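You operate a simulated robot arm through the tools that you are given. There is no shell and no other tool. Be economical: measure what you need, move in short steps, check, and stop when the job is done.

You are at the controls of a simulated two-armed robot. One attempt, no reset.

TASK
Pick up the brush from the bench top with one hand, pass it to the other hand and put it on the bench shelf.

The check looks at the end state, three seconds after you hand in, the way a careful person would. Anything else that was tipped, shoved, dropped, spilled or broken makes it a failure.

THE ROBOT
Two 7-joint arms with two-finger parallel grippers on one trunk, on a base that drives. Base frame: it is fixed to the floor where the robot stands at the start and does not move with it; the origin is under the middle of the robot, x ahead of it, y to its left, z up. Readings come in m, rad, newtons and seconds.
The left shoulder is at the start at [0.05, 0.165, 1.157], the right one opposite. With the tool pointing down near the work surface each hand reaches from about 0.24 to 0.7 m from the robot's upright axis, wherever it stands, measured 20 degrees to its own side. Places, roughly: bench shelf (236x15 cm) [0.78, -1.38, 1.18]. Payload 3.91 kg a hand.
Tool frame (each hand has its own): the origin (TCP) lies between the finger pads and is the grasp point; the fingertips stand 0.03 m ahead of it; z points along the fingers, y is the line along which they close. The gripper opens to 0.11 m. The fingers are 0.02 m wide and 0.01 m thick; the gripper's body (0.048 by 0.112 m) begins 0.055 m behind the TCP.
Orientation is told as [roll, pitch, yaw] about the base's x, y, z axes, in that order, counted from this pose: with the fingers straight down and closing along the base's y, the tool's x points along the base's -x, its y along +y and its z along -z.

THE INTERFACE
- The arms move only by the tool servo_tool. It takes "left_series", "right_series" or both (then of equal length, played together; a hand with none holds still); each is a list of rows, each a list of 7 numbers: the gripper command, from -1 (shut) to 1 (fully open), values between in proportion, then the shift along the tool's x, y, z in cm, then the turn, a rotation vector about the tool's x, y, z in rad. In form: [[fingers, x, y, z, wx, wy, wz], ...]. A call has 1 to 10 rows; each row shifts and turns the commanded pose from where the row before left it, along the tool's axes as they then stand. A row lasts 0.2 s, in which the tool goes at most 0.05 m and 0.15 rad; a call with a longer step from one row to the next is refused whole, and so is a gripper value outside its range. A pose out of reach is approached as far as the arm can. The call stops where the force on the tool passes 40 N (or 10 N more than at its start, if that is more) or the arm is blocked; 0.2 s more then pass. The fingers move at their own pace (about 0.045 m/s each) and stop on an object; they squeeze with about 24 N. The grip force told is the motor's: it shows also when the fingers shut on nothing. Time passes only in rows, and 0.2 s behind the last, so rows that do not move let the fingers close. The reply holds the time, the measured pose of the TCP, the force on the tool along the base axes, the opening and the grip force, in the units named above and with some noise, with the torque about the TCP (base axes, N m) and any sound that the robot's microphone picked up.
- Cameras (640 x 400 px; columns grow to the right, rows downward): "scene" is now at [0.124, -0.0413, 1.3724]; the picture's right is [-0.44, -0.90, 0.00], its down [-0.07, 0.04, -1.00] and it looks along [0.89, -0.44, -0.08] (base axes); focal length 214 px, centre (320, 200). "left" rides on the left gripper at [0.072, -0.017, -0.103] in its tool frame; the picture's right is [0.23, 0.97, 0.00], its down [-0.76, 0.18, -0.62] and it looks along [-0.61, 0.14, 0.78] (tool axes); focal length 222 px, centre (320, 200). "right" rides on the right gripper at [0.072, 0.017, -0.103] in its tool frame; the picture's right is [-0.23, 0.97, 0.00], its down [-0.76, -0.18, -0.62] and it looks along [-0.61, -0.14, 0.78] (tool axes); focal length 222 px, centre (320, 200). There is no depth. A picture from a camera that has moved, and an enlarged one, comes with that camera's place and axes in the base frame and with its lens. The place of the scene camera against the robot may be out by one fixed shift of up to 0.018 m in any direction.
- camera(camera): a new picture of that camera. It takes no simulated time.
- slide_trunk(by): slides the trunk up (or, below 0, down) by that many m; the arms and the scene camera ride with it, the base frame stays. It gives what a move gives, with no picture.
- steer(legs): drives the robot by 1 to 6 legs, each [ahead, left, turn to the left] in m, m and rad, along the robot's own axes; the way and the turn of a leg run together, so that a leg with both is an arc; at most 1.5 m and 3.142 rad a leg. The arms and the cameras ride along, it lands a little off, and it stops where it bumps. It gives what a move gives.
- pan_tilt(pan, tilt): turns the head with the scene camera to pan (to the left, within 1.396 rad either way) and tilt (down, from -0.506 to 1.204), counted from straight ahead of the robot. It gives what a move gives.
- close_up(camera, box): a new picture of the part [left, top, right, bottom] of that camera's present view, enlarged. It takes no simulated time.
- finish_job(): hands the job in; it is judged then, once.

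Work in short steps. Places have to be worked out from the pictures, the camera data and where the tool is seen: move nearer, look again, correct. Check each grasp and each placing, and mend what went wrong. You have 120 turns and 88 pictures in all, those below and enlarged ones among them. Open the grippers and draw the arms clear of the work before you hand the job in, unless the task says otherwise; then end with one line.

The tools are called after "Call:" as name(argument=value, ...) on one line, values as JSON. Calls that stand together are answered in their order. servo_tool: Moves the arms, as the interface text tells. Its arguments: {"type":"object","properties":{"left_series":{"type":"array","items":{"type":"array","items":{"type":"number"}}},"right_series":{"type":"array","items":{"type":"array","items":{"type":"number"}}}},"required":[]} The other tools are called the same way: slide_trunk (by) slides the trunk up or down; steer (legs) drives the base; pan_tilt (pan, tilt) turns the head that bears the scene camera; camera (camera) takes a picture; close_up (camera, box) takes an enlarged picture of a part of a camera's view; finish_job () hands the job in.

At the start:

```text
time_s: 0.0
left_ee_pos: [0.2884, -0.0162, 1.4036]
left_tool_rot: [-0.002, -0.001, 0.002]
left_ft_force: [0.9, -0.2, 0.0]
left_ft_torque: [-0.02, 0.02, -0.02]
left_gripper_width: 0.1099
left_grip_force: 0.0
right_ee_pos: [0.3233, -0.3206, 0.9999]
right_tool_rot: [-0.001, 0.001, 0.0]
right_ft_force: [-0.4, 0.6, -0.4]
right_ft_torque: [0.01, -0.02, 0.01]
right_gripper_width: 0.1099
right_grip_force: 0.1
trunk travel left (down, up): [-0.377, 0.126]
robot x, y, heading: [0.0021, -0.0036, 0.003]
head pan, tilt: [-0.459, 0.082]
```

scene: 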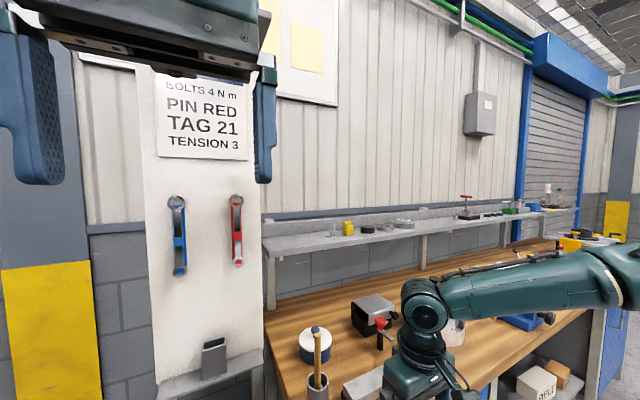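
right: 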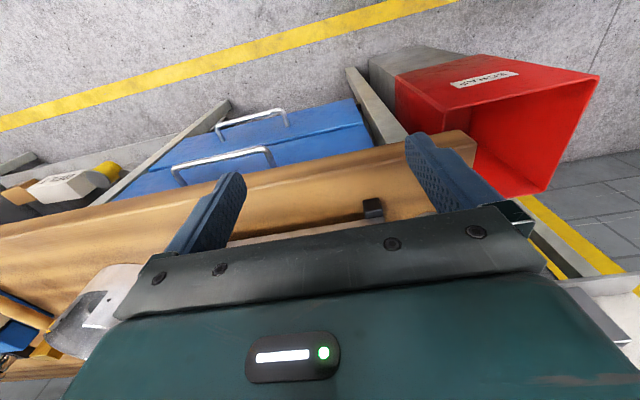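
left: 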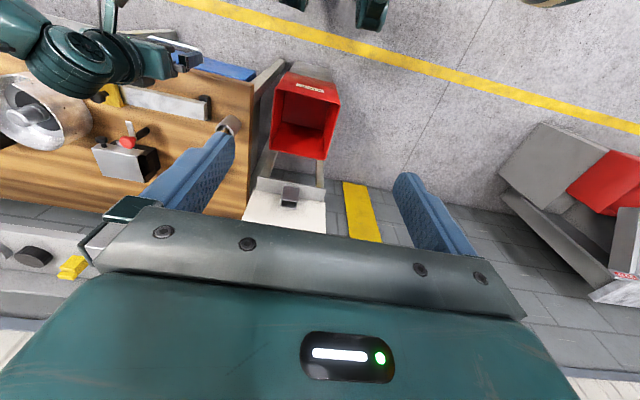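

The scene shows a bench to the right with tools; the brush is not yet identified. I look closer at the bench area.

Call:
pan_tilt(pan=-0.6, tilt=0.6)

Call:
camera(camera="scene")

```text
time_s: 0.9
left_ee_pos: [0.2876, -0.0161, 1.4046]
left_tool_rot: [-0.002, -0.001, 0.001]
left_ft_force: [-0.1, 0.1, -0.3]
left_ft_torque: [0.01, 0.0, 0.01]
left_gripper_width: 0.1102
left_grip_force: 0.0
right_ee_pos: [0.3242, -0.3199, 1.0]
right_tool_rot: [0.001, 0.001, 0.0]
right_ft_force: [-0.5, -0.1, 0.0]
right_ft_torque: [-0.01, 0.0, -0.01]
right_gripper_width: 0.1098
right_grip_force: 0.0
trunk travel left (down, up): [-0.377, 0.126]
robot x, y, heading: [-0.004, 0.0029, 0.002]
head pan, tilt: [-0.6, 0.6]
```

```text
84 pictures are left
camera scene: at [0.1146, -0.0506, 1.3247], right [-0.56, -0.83, 0.0], down [-0.47, 0.32, -0.83], along [0.68, -0.47, -0.56], focal length 214 px, centre (320, 200)
```

scene: 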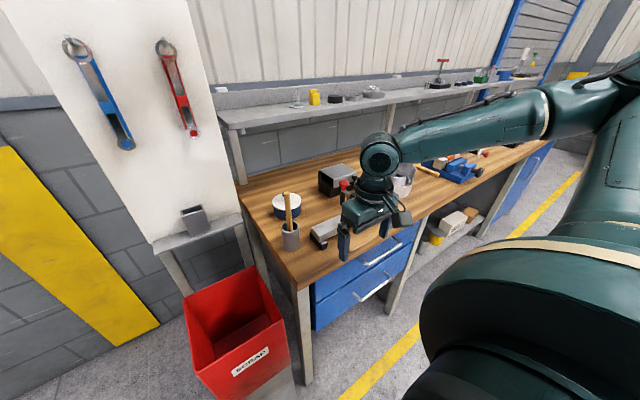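

The bench starts at ahead-right and runs toward -y. I enlarge the bench-top areas to find the brush.

Call:
close_up(camera="scene", box=[240, 130, 400, 260])

Call:
close_up(camera="scene", box=[390, 50, 570, 190])

```text
3.08 times, centred on (320, 195) of scene
camera zoom: at [0.1146, -0.0506, 1.3247], right [-0.56, -0.83, 0.0], down [-0.47, 0.32, -0.83], along [0.68, -0.47, -0.56], focal length 660 px, centre (320, 215)
```

zoom: 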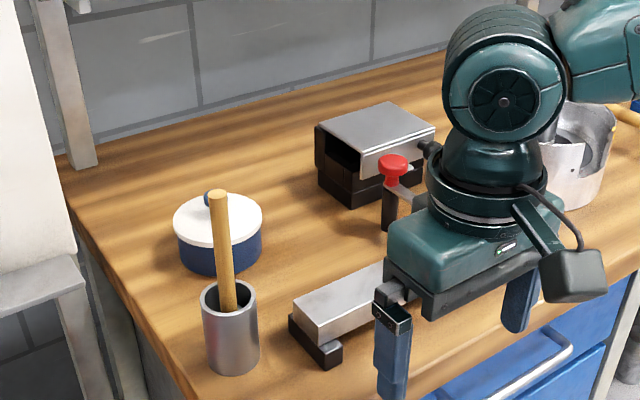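

```text
2.86 times, centred on (480, 120) of scene
camera zoom: at [0.1146, -0.0506, 1.3247], right [-0.56, -0.83, 0.0], down [-0.47, 0.32, -0.83], along [0.68, -0.47, -0.56], focal length 613 px, centre (-137, 429)
```

zoom: 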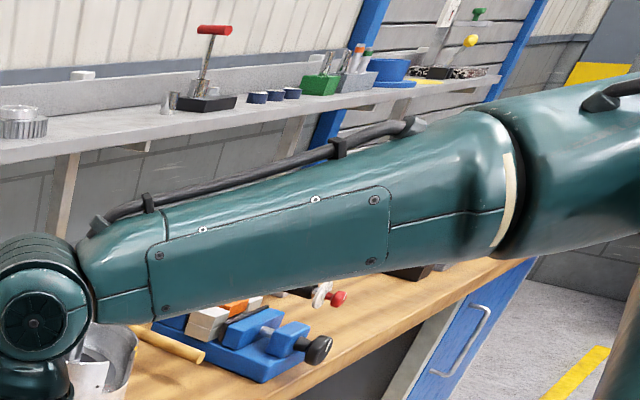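

The brush isn't clear yet; the right arm occludes part of the bench. I raise and retract the right hand a little, then back off for a view.

Call:
servo_tool(right_series=[[1, 0, 0, -4, 0, 0, 0], [1, 0, 0, -4, 0, 0, 0], [1, 1, 0, -4, 0, 0, 0], [1, 3, 0, -3, 0, 0, 0]])

Call:
steer(legs=[[-0.25, 0, 0], [0, -0.8, 0]])

Call:
pan_tilt(pan=0.3, tilt=0.45)

Call:
camera(camera="scene")

```text
time_s: 1.9
left_ee_pos: [0.2878, -0.0162, 1.4036]
left_tool_rot: [-0.002, 0.0, -0.001]
left_ft_force: [-0.1, 0.9, -0.2]
left_ft_torque: [-0.01, -0.02, 0.01]
left_gripper_width: 0.1101
left_grip_force: 0.1
right_ee_pos: [0.281, -0.3218, 1.1497]
right_tool_rot: [0.001, -0.001, 0.001]
right_ft_force: [-0.2, 1.3, -0.3]
right_ft_torque: [0.03, 0.01, 0.01]
right_gripper_width: 0.1099
right_grip_force: 0.0
trunk travel left (down, up): [-0.377, 0.126]
robot x, y, heading: [0.0021, 0.003, 0.002]
head pan, tilt: [-0.6, 0.6]
```

```text
time_s: 7.7
left_ee_pos: [0.0416, -0.8229, 1.4043]
left_tool_rot: [-0.003, 0.0, 0.011]
left_ft_force: [-0.1, 0.0, 0.6]
left_ft_torque: [0.03, -0.01, -0.01]
left_gripper_width: 0.1099
left_grip_force: 0.1
right_ee_pos: [0.0379, -1.1297, 1.1492]
right_tool_rot: [0.001, 0.001, 0.011]
right_ft_force: [-0.2, -0.5, 0.0]
right_ft_torque: [0.02, 0.01, 0.0]
right_gripper_width: 0.11
right_grip_force: 0.1
trunk travel left (down, up): [-0.377, 0.126]
robot x, y, heading: [-0.2439, -0.8102, 0.015]
head pan, tilt: [-0.6, 0.6]
```

```text
time_s: 8.9
left_ee_pos: [0.0414, -0.8235, 1.4043]
left_tool_rot: [-0.002, -0.001, 0.011]
left_ft_force: [0.1, 0.3, 0.9]
left_ft_torque: [-0.01, 0.01, 0.0]
left_gripper_width: 0.1103
left_grip_force: 0.1
right_ee_pos: [0.0397, -1.1288, 1.1484]
right_tool_rot: [-0.001, -0.001, 0.01]
right_ft_force: [-1.0, 0.1, -0.4]
right_ft_torque: [0.0, -0.01, 0.0]
right_gripper_width: 0.1101
right_grip_force: 0.1
trunk travel left (down, up): [-0.377, 0.126]
robot x, y, heading: [-0.2511, -0.8103, 0.008]
head pan, tilt: [0.3, 0.45]
```

```text
81 pictures are left
camera scene: at [-0.1168, -0.7828, 1.3382], right [0.3, -0.95, 0.0], down [-0.41, -0.13, -0.9], along [0.86, 0.27, -0.44], focal length 214 px, centre (320, 200)
```

scene: 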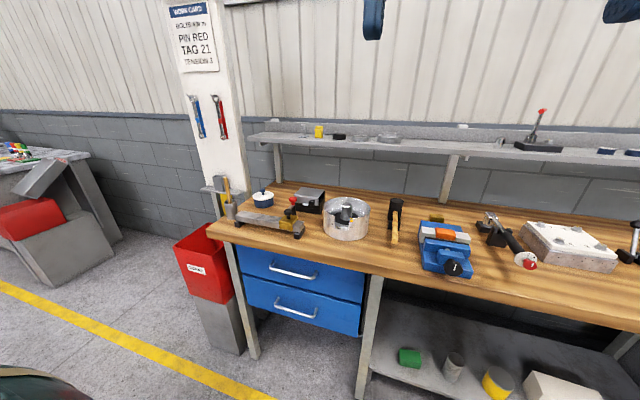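

Better view. I zoom in on the objects, and look further right.

Call:
close_up(camera="scene", box=[200, 160, 420, 290])

Call:
close_up(camera="scene", box=[400, 100, 640, 290])

Call:
pan_tilt(pan=-0.6, tilt=0.45)

Call:
camera(camera="scene")

```text
2.91 times, centred on (310, 225) of scene
camera zoom: at [-0.1168, -0.7828, 1.3382], right [0.3, -0.95, 0.0], down [-0.41, -0.13, -0.9], along [0.86, 0.27, -0.44], focal length 624 px, centre (349, 127)
```

zoom: 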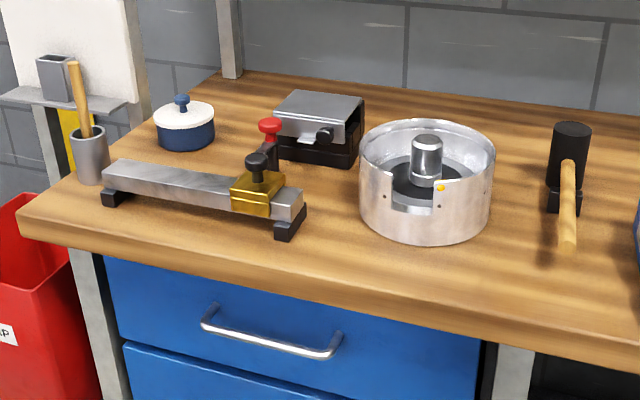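

```text
2.11 times, centred on (520, 195) of scene
camera zoom: at [-0.1168, -0.7828, 1.3382], right [0.3, -0.95, 0.0], down [-0.41, -0.13, -0.9], along [0.86, 0.27, -0.44], focal length 452 px, centre (-101, 210)
```

zoom: 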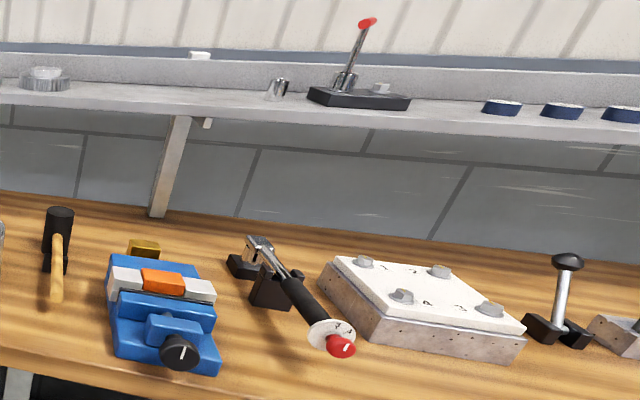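

```text
time_s: 10.1
left_ee_pos: [0.0421, -0.8235, 1.404]
left_tool_rot: [-0.001, 0.0, 0.009]
left_ft_force: [-0.3, -0.5, 0.2]
left_ft_torque: [0.02, -0.01, -0.01]
left_gripper_width: 0.1101
left_grip_force: 0.0
right_ee_pos: [0.0397, -1.1286, 1.1483]
right_tool_rot: [0.0, 0.001, 0.011]
right_ft_force: [0.0, 0.0, -0.4]
right_ft_torque: [-0.01, -0.02, 0.01]
right_gripper_width: 0.1103
right_grip_force: 0.1
trunk travel left (down, up): [-0.377, 0.126]
robot x, y, heading: [-0.247, -0.8125, 0.012]
head pan, tilt: [-0.6, 0.45]
```

```text
78 pictures are left
camera scene: at [-0.1279, -0.8619, 1.3382], right [-0.56, -0.83, 0.0], down [-0.36, 0.24, -0.9], along [0.75, -0.5, -0.44], focal length 214 px, centre (320, 200)
```

scene: 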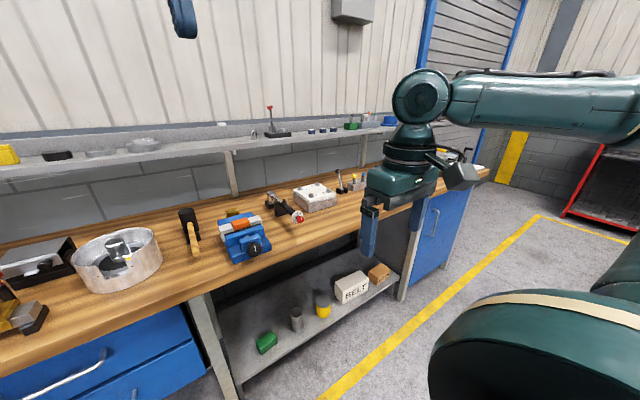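

No brush in this stretch, apart possibly from the stick in the cup. I drive further right to see the rest of the bench.

Call:
steer(legs=[[0, -0.8, 0]])

Call:
pan_tilt(pan=-0.1, tilt=0.4)

Call:
camera(camera="scene")

Call:
close_up(camera="scene", box=[200, 80, 440, 230])

```text
time_s: 14.4
left_ee_pos: [0.0481, -1.6193, 1.4035]
left_tool_rot: [-0.001, -0.001, 0.003]
left_ft_force: [0.1, 0.0, 0.9]
left_ft_torque: [-0.02, 0.01, -0.04]
left_gripper_width: 0.1098
left_grip_force: 0.1
right_ee_pos: [0.0419, -1.9248, 1.1477]
right_tool_rot: [-0.001, -0.001, 0.003]
right_ft_force: [-0.6, -0.5, 0.0]
right_ft_torque: [0.02, -0.03, 0.03]
right_gripper_width: 0.11
right_grip_force: 0.0
trunk travel left (down, up): [-0.377, 0.126]
robot x, y, heading: [-0.2392, -1.6007, 0.002]
head pan, tilt: [-0.6, 0.45]
```

```text
time_s: 15.3
left_ee_pos: [0.0474, -1.6193, 1.4039]
left_tool_rot: [-0.001, -0.001, 0.003]
left_ft_force: [0.3, 0.0, 0.2]
left_ft_torque: [0.03, 0.0, 0.01]
left_gripper_width: 0.1097
left_grip_force: 0.1
right_ee_pos: [0.0423, -1.9254, 1.1489]
right_tool_rot: [0.0, -0.001, 0.003]
right_ft_force: [0.0, -0.5, -0.7]
right_ft_torque: [0.0, 0.02, 0.01]
right_gripper_width: 0.1101
right_grip_force: 0.1
trunk travel left (down, up): [-0.377, 0.126]
robot x, y, heading: [-0.2411, -1.6043, 0.002]
head pan, tilt: [-0.099, 0.4]
```

```text
77 pictures are left
camera scene: at [-0.1071, -1.6135, 1.3429], right [-0.1, -1.0, 0.0], down [-0.39, 0.04, -0.92], along [0.92, -0.09, -0.39], focal length 214 px, centre (320, 200)
```

scene: 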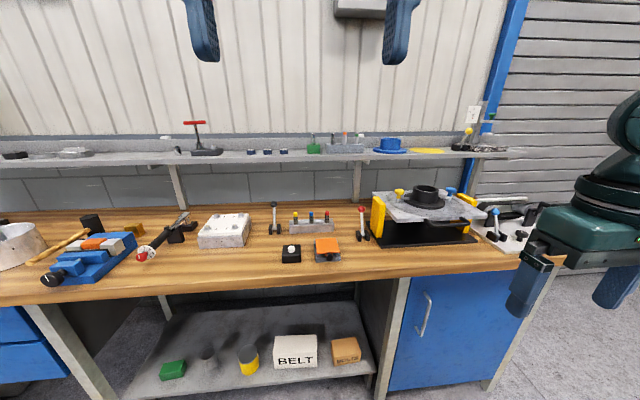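

```text
2.67 times, centred on (320, 155) of scene
camera zoom: at [-0.1071, -1.6135, 1.3429], right [-0.1, -1.0, 0.0], down [-0.39, 0.04, -0.92], along [0.92, -0.09, -0.39], focal length 572 px, centre (320, 320)
```

zoom: 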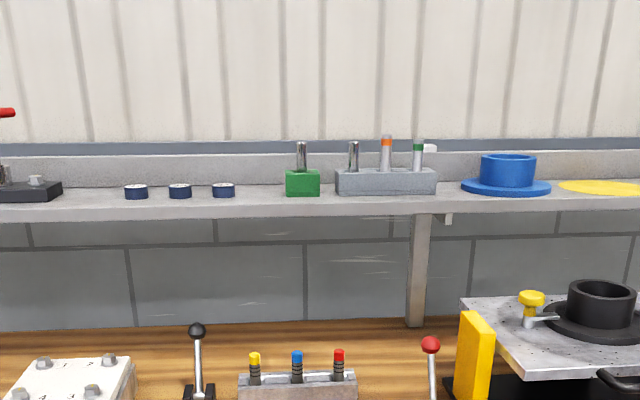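

I zoom on the right end of the bench and the middle.

Call:
close_up(camera="scene", box=[360, 90, 600, 270])

Call:
close_up(camera="scene", box=[190, 190, 400, 290])

```text
2.22 times, centred on (480, 180) of scene
camera zoom: at [-0.1071, -1.6135, 1.3429], right [-0.1, -1.0, 0.0], down [-0.39, 0.04, -0.92], along [0.92, -0.09, -0.39], focal length 477 px, centre (-36, 244)
```

zoom: 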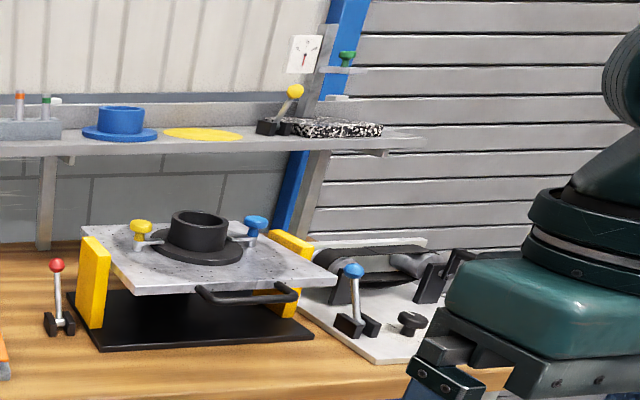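

```text
3.05 times, centred on (295, 240) of scene
camera zoom: at [-0.1071, -1.6135, 1.3429], right [-0.1, -1.0, 0.0], down [-0.39, 0.04, -0.92], along [0.92, -0.09, -0.39], focal length 654 px, centre (396, 78)
```

zoom: 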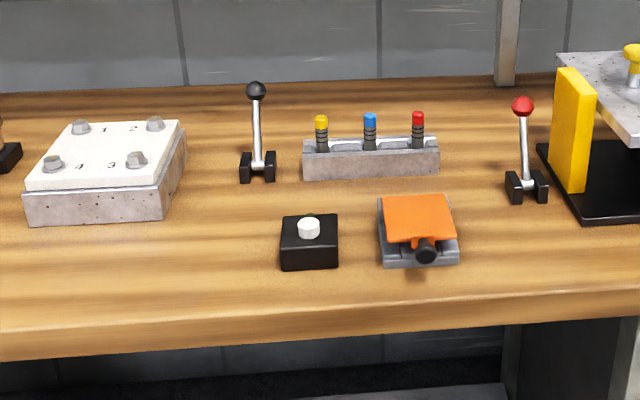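

No brush here, so candidates are at the left end (stick in the cup, or something behind the drum/mallet). I drive back to the left end and look from closer up.

Call:
steer(legs=[[0, 1.0, 0], [0.0, 0.15, 0]])

Call:
slide_trunk(by=0.12)

Call:
pan_tilt(pan=0.0, tilt=0.6)

Call:
camera(camera="scene")

```text
time_s: 21.4
left_ee_pos: [0.0335, -0.4754, 1.4029]
left_tool_rot: [-0.003, 0.0, 0.021]
left_ft_force: [0.1, 0.3, -0.1]
left_ft_torque: [0.0, -0.01, -0.01]
left_gripper_width: 0.11
left_grip_force: 0.1
right_ee_pos: [0.0342, -0.7809, 1.1485]
right_tool_rot: [0.0, -0.001, 0.019]
right_ft_force: [-0.5, 0.0, -0.4]
right_ft_torque: [-0.01, 0.01, 0.0]
right_gripper_width: 0.1099
right_grip_force: 0.1
trunk travel left (down, up): [-0.377, 0.126]
robot x, y, heading: [-0.254, -0.4682, 0.017]
head pan, tilt: [-0.099, 0.4]
```

```text
time_s: 22.9
left_ee_pos: [0.0341, -0.4759, 1.5238]
left_tool_rot: [-0.003, 0.001, 0.021]
left_ft_force: [-0.3, -0.5, 0.5]
left_ft_torque: [0.0, 0.0, 0.03]
left_gripper_width: 0.11
left_grip_force: 0.1
right_ee_pos: [0.0353, -0.7817, 1.2681]
right_tool_rot: [0.001, -0.001, 0.018]
right_ft_force: [0.1, 0.2, -0.5]
right_ft_torque: [0.01, -0.03, 0.0]
right_gripper_width: 0.1097
right_grip_force: 0.1
trunk travel left (down, up): [-0.497, 0.006]
robot x, y, heading: [-0.2551, -0.4668, 0.025]
head pan, tilt: [-0.099, 0.4]
```

```text
time_s: 23.6
left_ee_pos: [0.0344, -0.4762, 1.5241]
left_tool_rot: [-0.001, 0.001, 0.021]
left_ft_force: [-0.2, -0.2, 0.0]
left_ft_torque: [-0.04, 0.02, -0.04]
left_gripper_width: 0.1097
left_grip_force: 0.0
right_ee_pos: [0.0349, -0.7824, 1.2682]
right_tool_rot: [0.0, 0.0, 0.019]
right_ft_force: [-0.8, -0.4, 0.3]
right_ft_torque: [-0.02, 0.01, -0.02]
right_gripper_width: 0.11
right_grip_force: 0.1
trunk travel left (down, up): [-0.497, 0.006]
robot x, y, heading: [-0.2537, -0.4654, 0.017]
head pan, tilt: [0.0, 0.6]
```

```text
73 pictures are left
camera scene: at [-0.124, -0.4642, 1.4447], right [0.02, -1.0, 0.0], down [-0.56, -0.01, -0.83], along [0.83, 0.02, -0.56], focal length 214 px, centre (320, 200)
```

scene: 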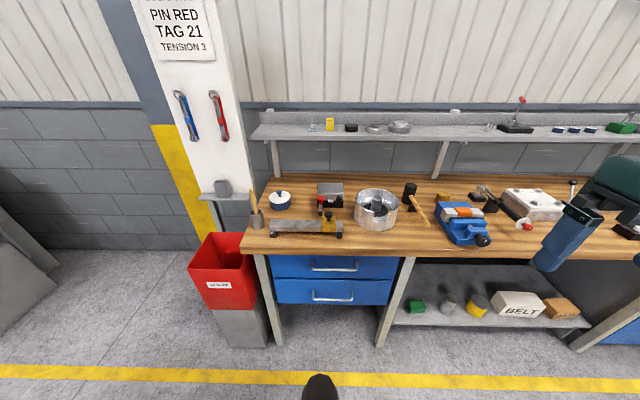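

Call:
close_up(camera="scene", box=[240, 170, 360, 250])

Call:
close_up(camera="scene", box=[340, 170, 500, 260])

Call:
close_up(camera="scene", box=[240, 90, 440, 180])

```text
5.00 times, centred on (300, 210) of scene
camera zoom: at [-0.124, -0.4642, 1.4447], right [0.02, -1.0, 0.0], down [-0.56, -0.01, -0.83], along [0.83, 0.02, -0.56], focal length 1072 px, centre (420, 150)
```

zoom: 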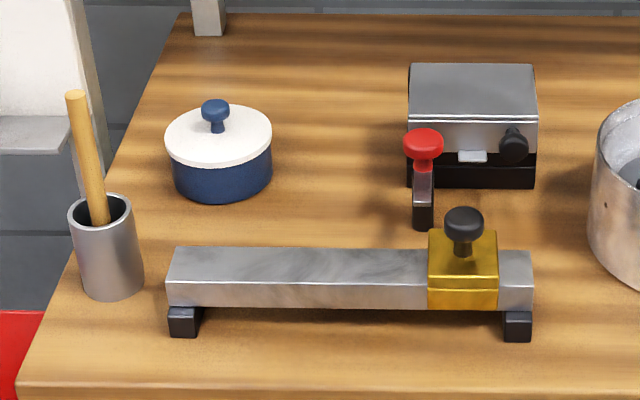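

```text
4.00 times, centred on (420, 215) of scene
camera zoom: at [-0.124, -0.4642, 1.4447], right [0.02, -1.0, 0.0], down [-0.56, -0.01, -0.83], along [0.83, 0.02, -0.56], focal length 858 px, centre (-80, 140)
```

zoom: 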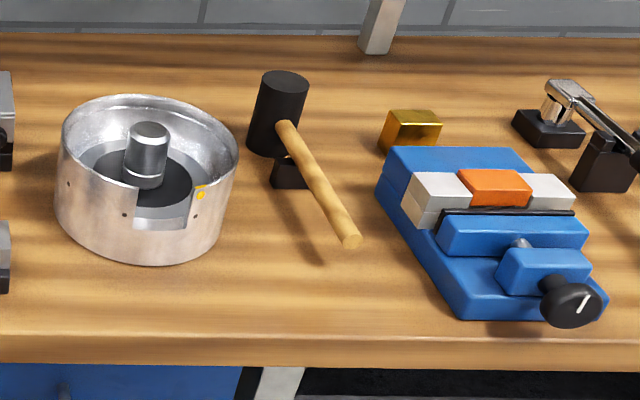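

```text
3.20 times, centred on (340, 135) of scene
camera zoom: at [-0.124, -0.4642, 1.4447], right [0.02, -1.0, 0.0], down [-0.56, -0.01, -0.83], along [0.83, 0.02, -0.56], focal length 686 px, centre (256, 408)
```

zoom: 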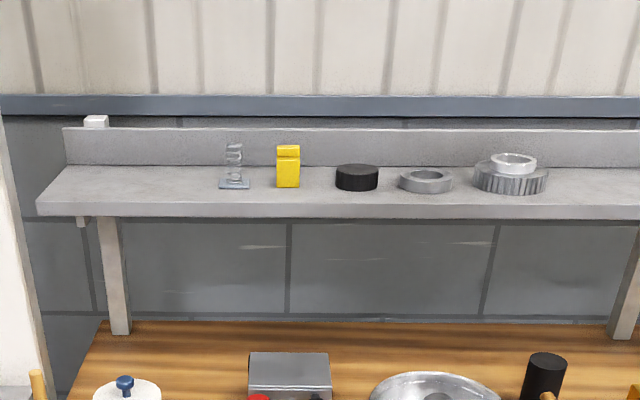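

The only brush-like item is the wooden handle standing in the metal cup at about (0.49, -0.215), with its top near z≈1.07. I drive forward to within left-hand reach and look with the left hand's camera once the hand is nearby.

Call:
steer(legs=[[0.25, 0.0, 0]])

Call:
pan_tilt(pan=0.4, tilt=0.7)

Call:
camera(camera="scene")

Call:
camera(camera="left")

```text
time_s: 25.5
left_ee_pos: [0.2867, -0.47, 1.5241]
left_tool_rot: [-0.001, -0.002, 0.022]
left_ft_force: [-0.1, 0.2, 0.4]
left_ft_torque: [0.02, 0.02, 0.0]
left_gripper_width: 0.1101
left_grip_force: 0.2
right_ee_pos: [0.2875, -0.776, 1.269]
right_tool_rot: [0.002, 0.0, 0.021]
right_ft_force: [0.3, 0.9, 0.6]
right_ft_torque: [-0.03, -0.01, -0.02]
right_gripper_width: 0.11
right_grip_force: 0.1
trunk travel left (down, up): [-0.497, 0.006]
robot x, y, heading: [-0.0046, -0.459, 0.017]
head pan, tilt: [0.0, 0.6]
```

```text
time_s: 26.4
left_ee_pos: [0.2864, -0.4692, 1.524]
left_tool_rot: [-0.002, 0.0, 0.023]
left_ft_force: [0.4, -0.4, 0.2]
left_ft_torque: [-0.01, 0.02, -0.03]
left_gripper_width: 0.1101
left_grip_force: 0.0
right_ee_pos: [0.2864, -0.7763, 1.2688]
right_tool_rot: [0.002, 0.002, 0.022]
right_ft_force: [0.3, -0.5, -0.7]
right_ft_torque: [0.01, 0.01, 0.0]
right_gripper_width: 0.1099
right_grip_force: 0.0
trunk travel left (down, up): [-0.497, 0.006]
robot x, y, heading: [-0.0028, -0.4605, 0.027]
head pan, tilt: [0.4, 0.7]
```

```text
69 pictures are left
camera scene: at [0.1171, -0.426, 1.4361], right [0.41, -0.91, 0.0], down [-0.59, -0.26, -0.77], along [0.7, 0.31, -0.64], focal length 214 px, centre (320, 200)
```

scene: 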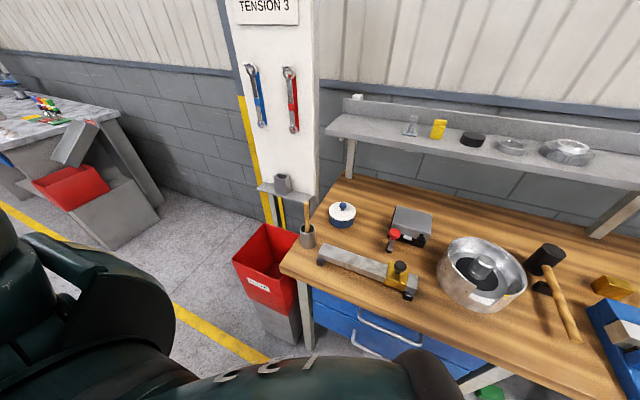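

```text
68 pictures are left
camera left: at [0.2142, -0.4877, 1.6276], right [-0.25, 0.97, 0.0], down [0.76, 0.2, 0.62], along [0.6, 0.15, -0.78], focal length 222 px, centre (320, 200)
```

left: 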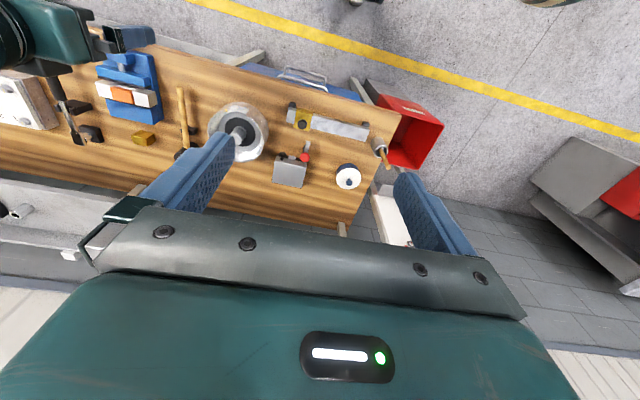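

I zoom on the cup in both views to triangulate the handle.

Call:
close_up(camera="scene", box=[280, 190, 344, 254])

Call:
close_up(camera="left", box=[340, 120, 420, 180])

```text
6.25 times, centred on (312, 222) of scene
camera zoom: at [0.1171, -0.426, 1.4361], right [0.41, -0.91, 0.0], down [-0.59, -0.26, -0.77], along [0.7, 0.31, -0.64], focal length 1340 px, centre (370, 62)
```

zoom: 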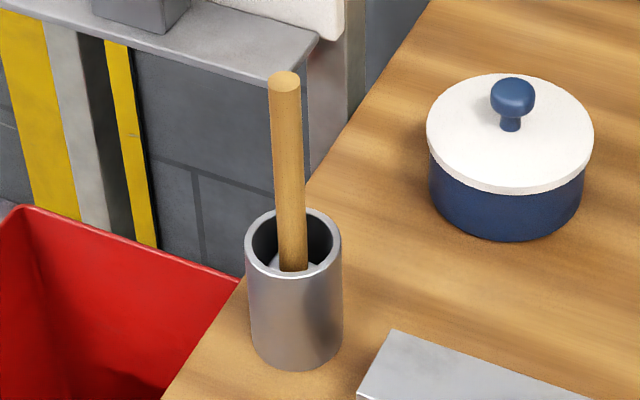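

```text
6.67 times, centred on (380, 150) of left
camera zoom: at [0.2142, -0.4877, 1.6276], right [-0.25, 0.97, 0.0], down [0.76, 0.2, 0.62], along [0.6, 0.15, -0.78], focal length 1481 px, centre (-80, 533)
```

zoom: 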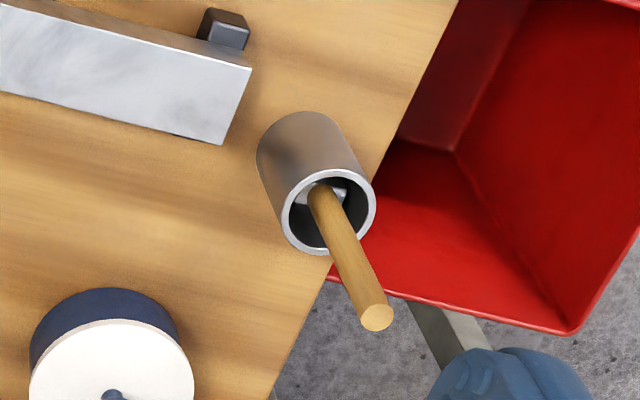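

Both views agree: handle top at about (0.465, -0.234, 1.095), cup rim at z≈1.004, cup upright and 4.2 cm wide, handle ~1.2 cm thick. I bring the left hand above it.

Call:
servo_tool(left_series=[[1, -2.63, 3.3, 0, 0, 0, 0], [1, -2.63, 3.3, 0, 0, 0, 0], [1, -2.63, 3.3, 0, 0, 0, 0], [1, -2.63, 3.3, 0, 0, 0, 0], [1, -2.63, 3.3, 0, 0, 0, 0], [1, -2.63, 3.3, 0, 0, 0, 0], [1, -2.63, 3.3, 0, 0, 0, 0], [1, 0, 0, 4.5, 0, 0, 0], [1, 0, 0, 4.5, 0, 0, 0], [1, 0, 0, 4.5, 0, 0, 0]])

Call:
servo_tool(left_series=[[1, 0, 0, 4.5, 0, 0, 0], [1, 0, 0, 4.5, 0, 0, 0], [1, 0, 0, 4.5, 0, 0, 0], [1, 0, 0, 0, 0, 0, 0]])

Call:
camera(camera="left")

Call:
camera(camera="scene")

```text
time_s: 28.6
left_ee_pos: [0.4542, -0.2359, 1.3615]
left_tool_rot: [-0.004, -0.003, 0.024]
left_ft_force: [-0.5, -0.2, -0.4]
left_ft_torque: [0.03, -0.01, 0.0]
left_gripper_width: 0.1101
left_grip_force: 0.1
left hand out of reach, approached as far as the arm can: row 5, 6, 7
right_ee_pos: [0.2876, -0.775, 1.2695]
right_tool_rot: [-0.001, 0.001, 0.022]
right_ft_force: [-0.3, 0.4, 0.6]
right_ft_torque: [-0.07, 0.0, 0.0]
right_gripper_width: 0.1102
right_grip_force: 0.1
trunk travel left (down, up): [-0.497, 0.006]
robot x, y, heading: [0.0014, -0.4568, 0.019]
head pan, tilt: [0.4, 0.7]
```

```text
time_s: 29.6
left_ee_pos: [0.4564, -0.2363, 1.2276]
left_tool_rot: [-0.001, -0.001, 0.023]
left_ft_force: [0.3, -0.2, 0.8]
left_ft_torque: [0.0, -0.02, 0.02]
left_gripper_width: 0.1099
left_grip_force: 0.0
right_ee_pos: [0.287, -0.7758, 1.269]
right_tool_rot: [0.002, 0.0, 0.022]
right_ft_force: [-0.8, -0.7, -0.4]
right_ft_torque: [-0.02, -0.02, -0.01]
right_gripper_width: 0.1098
right_grip_force: 0.1
trunk travel left (down, up): [-0.497, 0.006]
robot x, y, heading: [-0.0034, -0.4626, 0.021]
head pan, tilt: [0.4, 0.7]
```

```text
65 pictures are left
camera left: at [0.3841, -0.2549, 1.3315], right [-0.25, 0.97, 0.0], down [0.76, 0.2, 0.62], along [0.6, 0.15, -0.78], focal length 222 px, centre (320, 200)
```

left: 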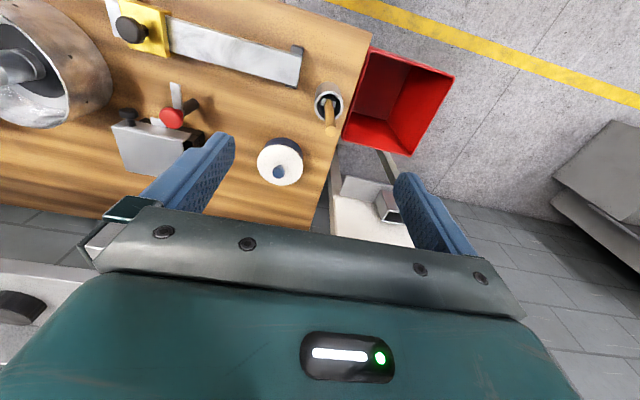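

```text
64 pictures are left
camera scene: at [0.1167, -0.4263, 1.4361], right [0.41, -0.91, 0.0], down [-0.59, -0.26, -0.77], along [0.7, 0.31, -0.64], focal length 214 px, centre (320, 200)
```

scene: 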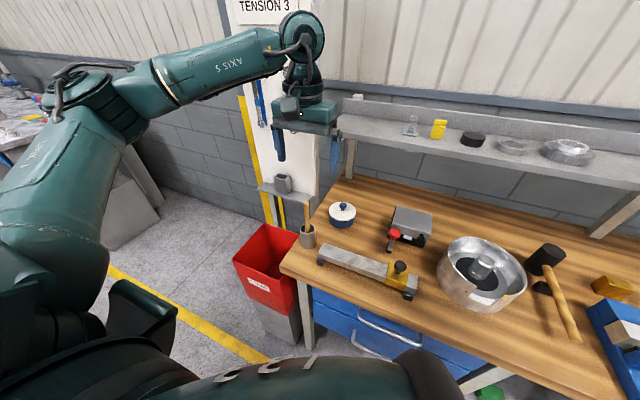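

The left camera shows the handle ahead of the hand; I zoom for a precise fix.

Call:
close_up(camera="left", box=[296, 74, 368, 146])

```text
5.56 times, centred on (332, 110) of left
camera zoom: at [0.3841, -0.2549, 1.3315], right [-0.25, 0.97, 0.0], down [0.76, 0.2, 0.62], along [0.6, 0.15, -0.78], focal length 1234 px, centre (253, 700)
```

zoom: 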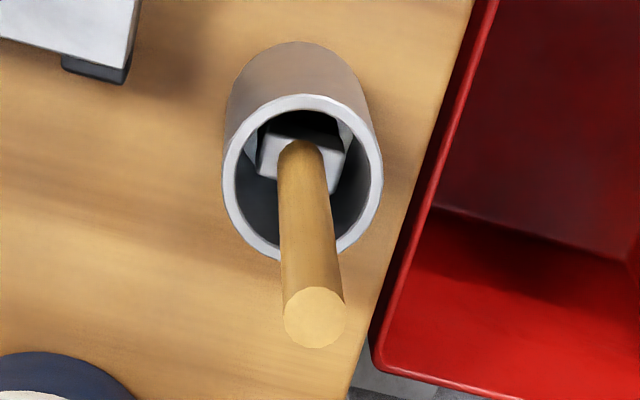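

Handle top is at about (0.470, -0.222, 1.092). I correct sideways and descend to just above it, then recheck.

Call:
servo_tool(left_series=[[1, -1.45, 1.4, 0, 0, 0, 0], [1, 0, 0, 3.2, 0, 0, 0], [1, 0, 0, 3.2, 0, 0, 0], [1, 0, 0, 2.4, 0, 0, 0], [1, 0, 0, 0, 0, 0, 0]])

Call:
camera(camera="left")

Call:
close_up(camera="scene", box=[260, 130, 360, 260])

```text
time_s: 30.8
left_ee_pos: [0.4696, -0.2226, 1.138]
left_tool_rot: [-0.004, -0.001, 0.024]
left_ft_force: [0.3, 0.7, 0.3]
left_ft_torque: [-0.01, -0.05, 0.0]
left_gripper_width: 0.1102
left_grip_force: 0.1
right_ee_pos: [0.2861, -0.7757, 1.2688]
right_tool_rot: [0.003, 0.001, 0.021]
right_ft_force: [-0.3, -0.1, 0.5]
right_ft_torque: [-0.02, 0.01, 0.01]
right_gripper_width: 0.11
right_grip_force: 0.1
trunk travel left (down, up): [-0.497, 0.006]
robot x, y, heading: [-0.0023, -0.4558, 0.022]
head pan, tilt: [0.4, 0.7]
```

```text
62 pictures are left
camera left: at [0.3973, -0.2399, 1.2417], right [-0.25, 0.97, 0.0], down [0.76, 0.2, 0.62], along [0.6, 0.15, -0.78], focal length 222 px, centre (320, 200)
```

left: 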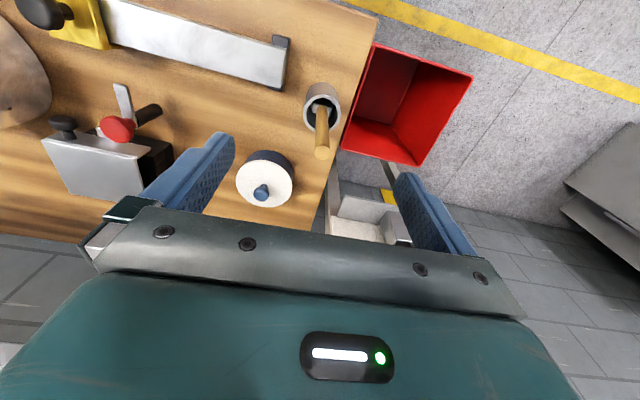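

```text
3.08 times, centred on (310, 195) of scene
camera zoom: at [0.117, -0.426, 1.4361], right [0.41, -0.91, 0.0], down [-0.59, -0.26, -0.77], along [0.7, 0.31, -0.64], focal length 660 px, centre (351, 215)
```

zoom: 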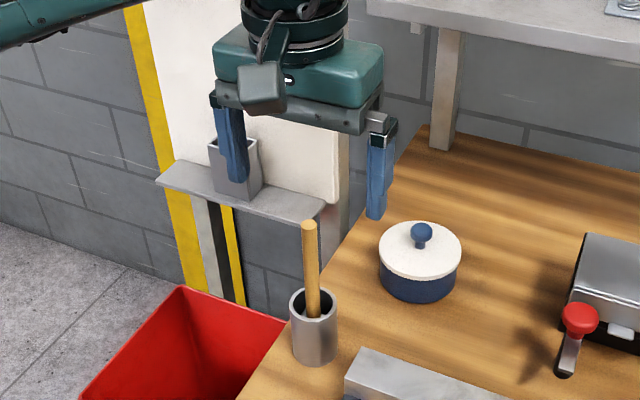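

Handle top projects to (0.471, -0.221), right under the TCP. I descend to TCP z≈1.073 and close.

Call:
servo_tool(left_series=[[1, -0.1, 0.15, 3.2, 0, 0, 0], [1, 0, 0, 3.3, 0, 0, 0], [1, 0, 0, 0, 0, 0, 0]])

Call:
close_up(camera="scene", box=[260, 130, 360, 260])

Call:
camera(camera="left")

```text
time_s: 31.6
left_ee_pos: [0.4685, -0.2222, 1.0758]
left_tool_rot: [-0.002, 0.001, 0.022]
left_ft_force: [-0.8, -0.2, -0.2]
left_ft_torque: [0.03, -0.04, 0.01]
left_gripper_width: 0.11
left_grip_force: 0.1
right_ee_pos: [0.287, -0.7769, 1.269]
right_tool_rot: [0.001, 0.0, 0.023]
right_ft_force: [-0.5, 1.0, 0.3]
right_ft_torque: [-0.01, 0.01, 0.0]
right_gripper_width: 0.1101
right_grip_force: 0.1
trunk travel left (down, up): [-0.497, 0.006]
robot x, y, heading: [-0.0075, -0.4625, 0.019]
head pan, tilt: [0.4, 0.7]
```

```text
3.08 times, centred on (310, 195) of scene
camera zoom: at [0.117, -0.426, 1.4361], right [0.41, -0.91, 0.0], down [-0.59, -0.26, -0.77], along [0.7, 0.31, -0.64], focal length 660 px, centre (351, 215)
```

zoom: 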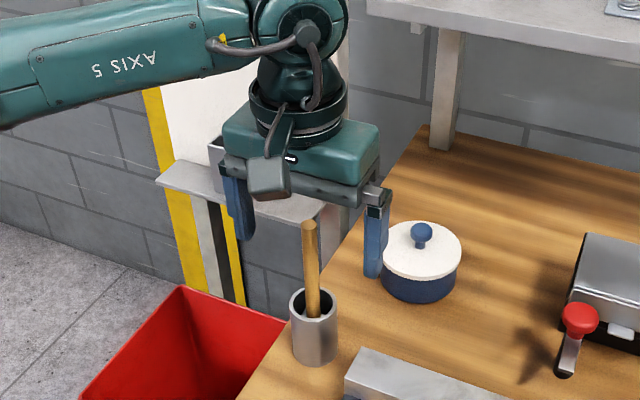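

```text
59 pictures are left
camera left: at [0.3967, -0.2389, 1.1783], right [-0.25, 0.97, 0.0], down [0.76, 0.2, 0.62], along [0.6, 0.15, -0.78], focal length 222 px, centre (320, 200)
```

left: 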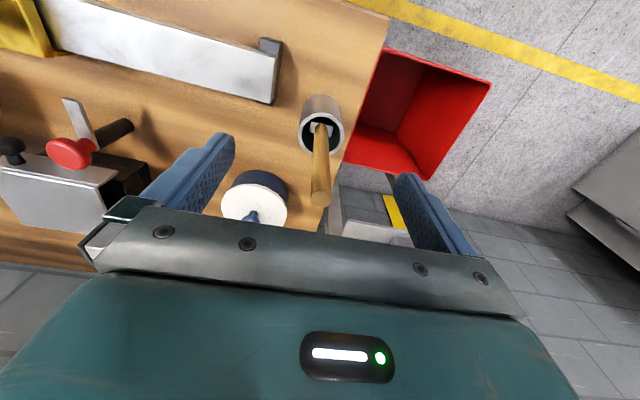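

The handle is centred between the pads with its top ~8 mm above the TCP. I close the left gripper.

Call:
servo_tool(left_series=[[-1, 0, 0, 0, 0, 0, 0], [-1, 0, 0, 0, 0, 0, 0], [-1, 0, 0, 0, 0, 0, 0], [-1, 0, 0, 0, 0, 0, 0], [-1, 0, 0, 0, 0, 0, 0], [-1, 0, 0, 0, 0, 0, 0], [-1, 0, 0, 0, 0, 0, 0]])

Call:
close_up(camera="scene", box=[260, 130, 360, 260])

```text
time_s: 33.1
left_ee_pos: [0.4694, -0.221, 1.075]
left_tool_rot: [-0.001, 0.0, 0.022]
left_ft_force: [-0.3, 0.5, 0.6]
left_ft_torque: [-0.01, -0.02, 0.0]
left_gripper_width: 0.0116
left_grip_force: 24.4
right_ee_pos: [0.2864, -0.7754, 1.2685]
right_tool_rot: [0.001, -0.001, 0.022]
right_ft_force: [0.0, 0.0, -0.3]
right_ft_torque: [-0.02, 0.0, 0.02]
right_gripper_width: 0.1099
right_grip_force: 0.1
trunk travel left (down, up): [-0.497, 0.006]
robot x, y, heading: [-0.0026, -0.458, 0.015]
head pan, tilt: [0.4, 0.7]
```

```text
3.08 times, centred on (310, 195) of scene
camera zoom: at [0.1171, -0.4259, 1.436], right [0.41, -0.91, 0.0], down [-0.59, -0.26, -0.76], along [0.7, 0.31, -0.64], focal length 660 px, centre (351, 215)
```

zoom: 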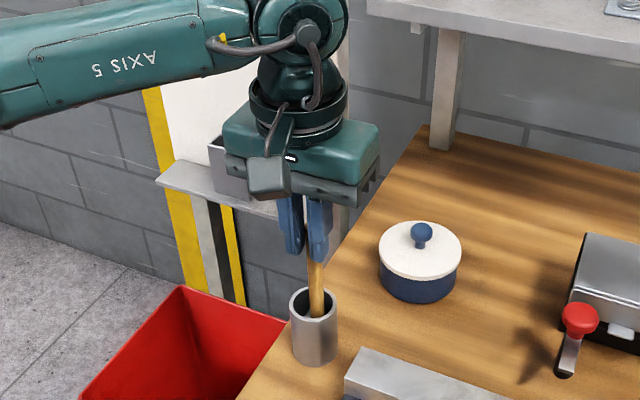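

Gripped at 11.6 mm with 24 N. I lift straight up slowly, first 4 cm.

Call:
servo_tool(left_series=[[-1, 0, 0, -1, 0, 0, 0], [-1, 0, 0, -1, 0, 0, 0], [-1, 0, 0, -2, 0, 0, 0], [-1, 0, 0, 0, 0, 0, 0]])

Call:
close_up(camera="scene", box=[260, 130, 360, 260])

```text
time_s: 34.1
left_ee_pos: [0.4686, -0.2222, 1.114]
left_tool_rot: [0.0, 0.002, 0.022]
left_ft_force: [-0.4, 0.8, -0.2]
left_ft_torque: [0.0, 0.02, 0.02]
left_gripper_width: 0.0116
left_grip_force: 24.2
right_ee_pos: [0.2865, -0.7759, 1.2691]
right_tool_rot: [0.0, 0.0, 0.02]
right_ft_force: [0.8, 0.8, 0.2]
right_ft_torque: [0.02, 0.02, -0.01]
right_gripper_width: 0.11
right_grip_force: 0.1
trunk travel left (down, up): [-0.497, 0.006]
robot x, y, heading: [-0.003, -0.463, 0.022]
head pan, tilt: [0.4, 0.7]
```

```text
3.08 times, centred on (310, 195) of scene
camera zoom: at [0.1173, -0.4258, 1.436], right [0.41, -0.91, 0.0], down [-0.59, -0.26, -0.76], along [0.7, 0.31, -0.64], focal length 660 px, centre (351, 215)
```

zoom: 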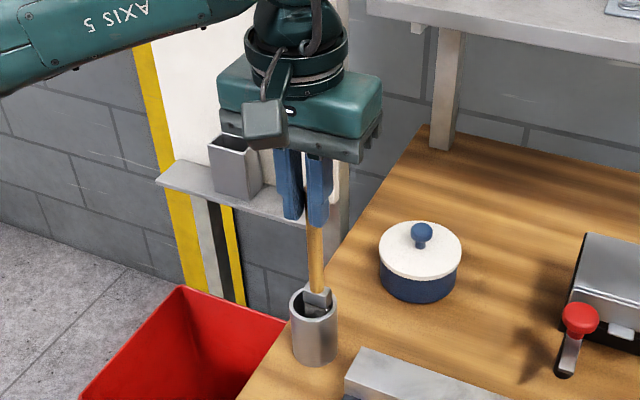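

The brush is rising out and the cup stays put. I keep lifting 12 cm more.

Call:
servo_tool(left_series=[[-1, 0, 0, -2, 0, 0, 0], [-1, 0, 0, -2, 0, 0, 0], [-1, 0, 0, -2, 0, 0, 0], [-1, 0, 0, -2, 0, 0, 0], [-1, 0, 0, -2, 0, 0, 0], [-1, 0, 0, -2, 0, 0, 0], [-1, 0, 0, 0, 0, 0, 0]])

Call:
camera(camera="scene")

Call:
close_up(camera="scene", box=[260, 100, 360, 260])

```text
time_s: 35.8
left_ee_pos: [0.468, -0.2222, 1.234]
left_tool_rot: [-0.002, -0.002, 0.024]
left_ft_force: [-0.5, 0.2, -0.5]
left_ft_torque: [-0.04, 0.0, 0.01]
left_gripper_width: 0.0114
left_grip_force: 24.2
right_ee_pos: [0.2875, -0.7759, 1.2689]
right_tool_rot: [0.0, 0.0, 0.021]
right_ft_force: [0.0, 0.3, 0.0]
right_ft_torque: [0.0, 0.0, -0.03]
right_gripper_width: 0.1098
right_grip_force: 0.1
trunk travel left (down, up): [-0.497, 0.006]
robot x, y, heading: [-0.0008, -0.4604, 0.02]
head pan, tilt: [0.4, 0.7]
```

```text
56 pictures are left
camera scene: at [0.1173, -0.4257, 1.436], right [0.41, -0.91, 0.0], down [-0.59, -0.26, -0.76], along [0.7, 0.31, -0.64], focal length 214 px, centre (320, 200)
```

scene: 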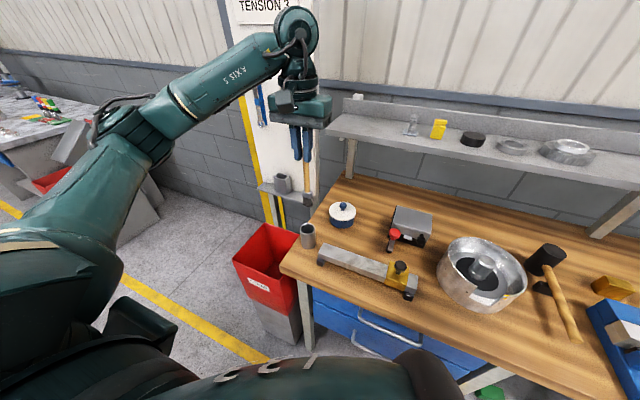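

```text
2.50 times, centred on (310, 180) of scene
camera zoom: at [0.1173, -0.4257, 1.436], right [0.41, -0.91, 0.0], down [-0.59, -0.26, -0.76], along [0.7, 0.31, -0.64], focal length 536 px, centre (345, 250)
```

zoom: 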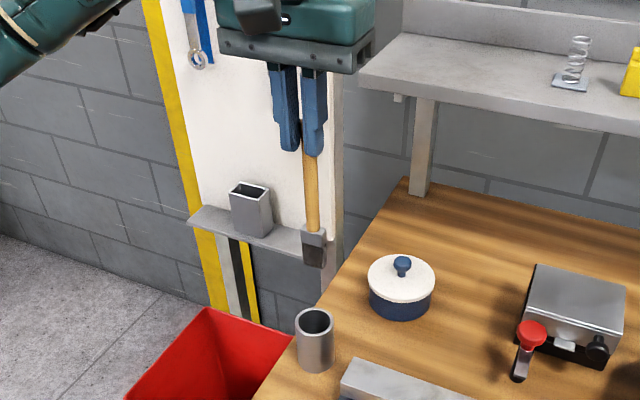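

The brush is clear of the cup and hangs well, with about 7 cm of bare handle below the left fingertips. I bring it in front of the robot while yawing the right hand for a sideways grasp.

Call:
servo_tool(left_series=[[-1, 1.2, -3.28, -1.6, 0, 0, 0], [-1, 1.2, -3.28, -1.6, 0, 0, 0], [-1, 1.2, -3.28, -1.6, 0, 0, 0], [-1, 1.2, -3.28, -1.6, 0, 0, 0], [-1, 1.2, -3.28, -1.6, 0, 0, 0], [-1, 1.2, -3.28, -1.6, 0, 0, 0], [-1, 0, 0, 0, 0, 0, 0], [-1, 0, 0, 0, 0, 0, 0], [-1, 0, 0, 0, 0, 0, 0], [-1, 0, 0, 0, 0, 0, 0]], right_series=[[1, 0, 0, 0, 0, 0, -0.15], [1, 0, 0, 0, 0, 0, -0.15], [1, 0, 0, 0, 0, 0, -0.15], [1, 0, 0, 0, 0, 0, -0.15], [1, 0, 0, 0, 0, 0, -0.15], [1, 0, 0, 0, 0, 0, -0.15], [1, 0, 0, 0, 0, 0, -0.15], [1, 0, 0, 0, 0, 0, -0.15], [1, 0, 0, 0, 0, 0, -0.15], [1, 0, 0, 0, 0, 0, -0.15]])

```text
time_s: 38.0
left_ee_pos: [0.4017, -0.4184, 1.3287]
left_tool_rot: [-0.002, 0.0, 0.023]
left_ft_force: [0.1, 0.0, -0.3]
left_ft_torque: [-0.02, 0.0, -0.01]
left_gripper_width: 0.0105
left_grip_force: 24.0
right_ee_pos: [0.2878, -0.7767, 1.2699]
right_tool_rot: [0.0, -0.002, 1.524]
right_ft_force: [0.0, -0.5, 0.3]
right_ft_torque: [-0.02, 0.03, 0.03]
right_gripper_width: 0.11
right_grip_force: 0.0
trunk travel left (down, up): [-0.497, 0.006]
robot x, y, heading: [-0.0015, -0.4602, 0.018]
head pan, tilt: [0.4, 0.7]
```

Now I roll the right hand so it points toward +y.

Call:
servo_tool(right_series=[[1, 0, 0, 0, 0, 0, -0.047], [1, 0, 0, 0, 0, -0.15, 0], [1, 0, 0, 0, 0, -0.15, 0], [1, 0, 0, 0, 0, -0.15, 0], [1, 0, 0, 0, 0, -0.15, 0], [1, 0, 0, 0, 0, -0.15, 0], [1, 0, 0, 0, 0, -0.15, 0], [1, 0, 0, 0, 0, 0, 0]])

Call:
camera(camera="scene")

```text
time_s: 39.8
left_ee_pos: [0.4019, -0.4173, 1.3309]
left_tool_rot: [-0.004, 0.0, 0.024]
left_ft_force: [0.4, 0.4, -0.5]
left_ft_torque: [0.01, -0.01, 0.0]
left_gripper_width: 0.0109
left_grip_force: 24.3
right_ee_pos: [0.2865, -0.7752, 1.2679]
right_tool_rot: [0.0, -0.901, 1.567]
right_ft_force: [-0.2, -0.4, -0.8]
right_ft_torque: [0.0, 0.01, 0.0]
right_gripper_width: 0.1099
right_grip_force: 0.0
trunk travel left (down, up): [-0.497, 0.006]
robot x, y, heading: [-0.0034, -0.4632, 0.022]
head pan, tilt: [0.4, 0.7]
```

```text
54 pictures are left
camera scene: at [0.117, -0.4257, 1.4361], right [0.41, -0.91, 0.0], down [-0.59, -0.26, -0.77], along [0.7, 0.31, -0.64], focal length 214 px, centre (320, 200)
```

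scene: 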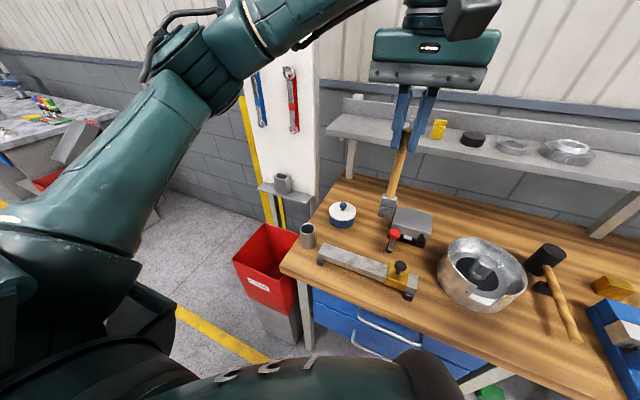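

Rotation behaves as intended; I finish it and pan the head to centre on the handover.

Call:
servo_tool(right_series=[[1, 0, 0, 0, 0, -0.15, 0], [1, 0, 0, 0, 0, -0.15, 0], [1, 0, 0, 0, 0, -0.15, 0], [1, 0, 0, 0, 0, -0.15, 0], [1, 0, 0, 0, 0, -0.07, 0], [1, 0, 0, 0, 0, 0, 0]])

Call:
pan_tilt(pan=-0.1, tilt=0.5)

Call:
camera(camera="scene")

Call:
camera(camera="right")

```text
time_s: 41.1
left_ee_pos: [0.4022, -0.4175, 1.3302]
left_tool_rot: [-0.001, 0.001, 0.023]
left_ft_force: [0.0, -0.8, 0.8]
left_ft_torque: [0.01, 0.01, 0.0]
left_gripper_width: 0.0
left_grip_force: 24.2
right_ee_pos: [0.2878, -0.7754, 1.2693]
right_tool_rot: [-3.119, -1.57, -1.595]
right_ft_force: [0.0, -0.6, -0.5]
right_ft_torque: [-0.03, -0.01, 0.01]
right_gripper_width: 0.1101
right_grip_force: 0.0
trunk travel left (down, up): [-0.497, 0.006]
robot x, y, heading: [-0.0044, -0.4567, 0.023]
head pan, tilt: [0.4, 0.7]
```

```text
time_s: 42.1
left_ee_pos: [0.4017, -0.418, 1.3293]
left_tool_rot: [-0.002, 0.0, 0.023]
left_ft_force: [-0.1, 0.2, -1.0]
left_ft_torque: [0.0, -0.02, 0.01]
left_gripper_width: 0.0
left_grip_force: 24.0
right_ee_pos: [0.2884, -0.7763, 1.2686]
right_tool_rot: [-0.001, -1.569, 1.565]
right_ft_force: [-0.5, 0.5, -1.0]
right_ft_torque: [0.03, 0.0, -0.01]
right_gripper_width: 0.1098
right_grip_force: 0.2
trunk travel left (down, up): [-0.497, 0.006]
robot x, y, heading: [-0.0035, -0.4602, 0.022]
head pan, tilt: [-0.099, 0.499]
```

```text
53 pictures are left
camera scene: at [0.1303, -0.4676, 1.4537], right [-0.08, -1.0, 0.0], down [-0.48, 0.04, -0.88], along [0.88, -0.07, -0.48], focal length 214 px, centre (320, 200)
```

scene: 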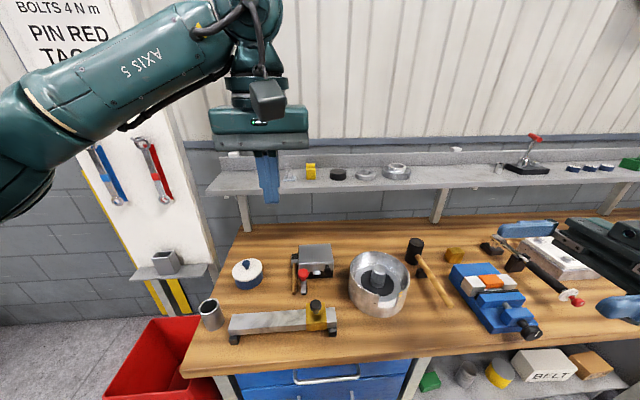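

```text
52 pictures are left
camera right: at [0.2701, -0.8798, 1.1965], right [-0.97, 0.0, 0.23], down [0.18, -0.62, 0.76], along [0.14, 0.78, 0.61], focal length 222 px, centre (320, 200)
```

right: 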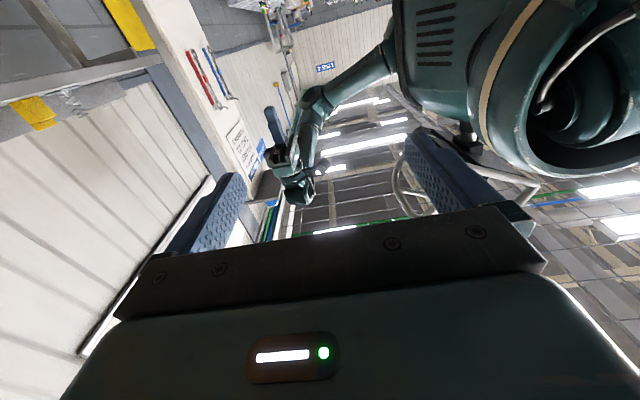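

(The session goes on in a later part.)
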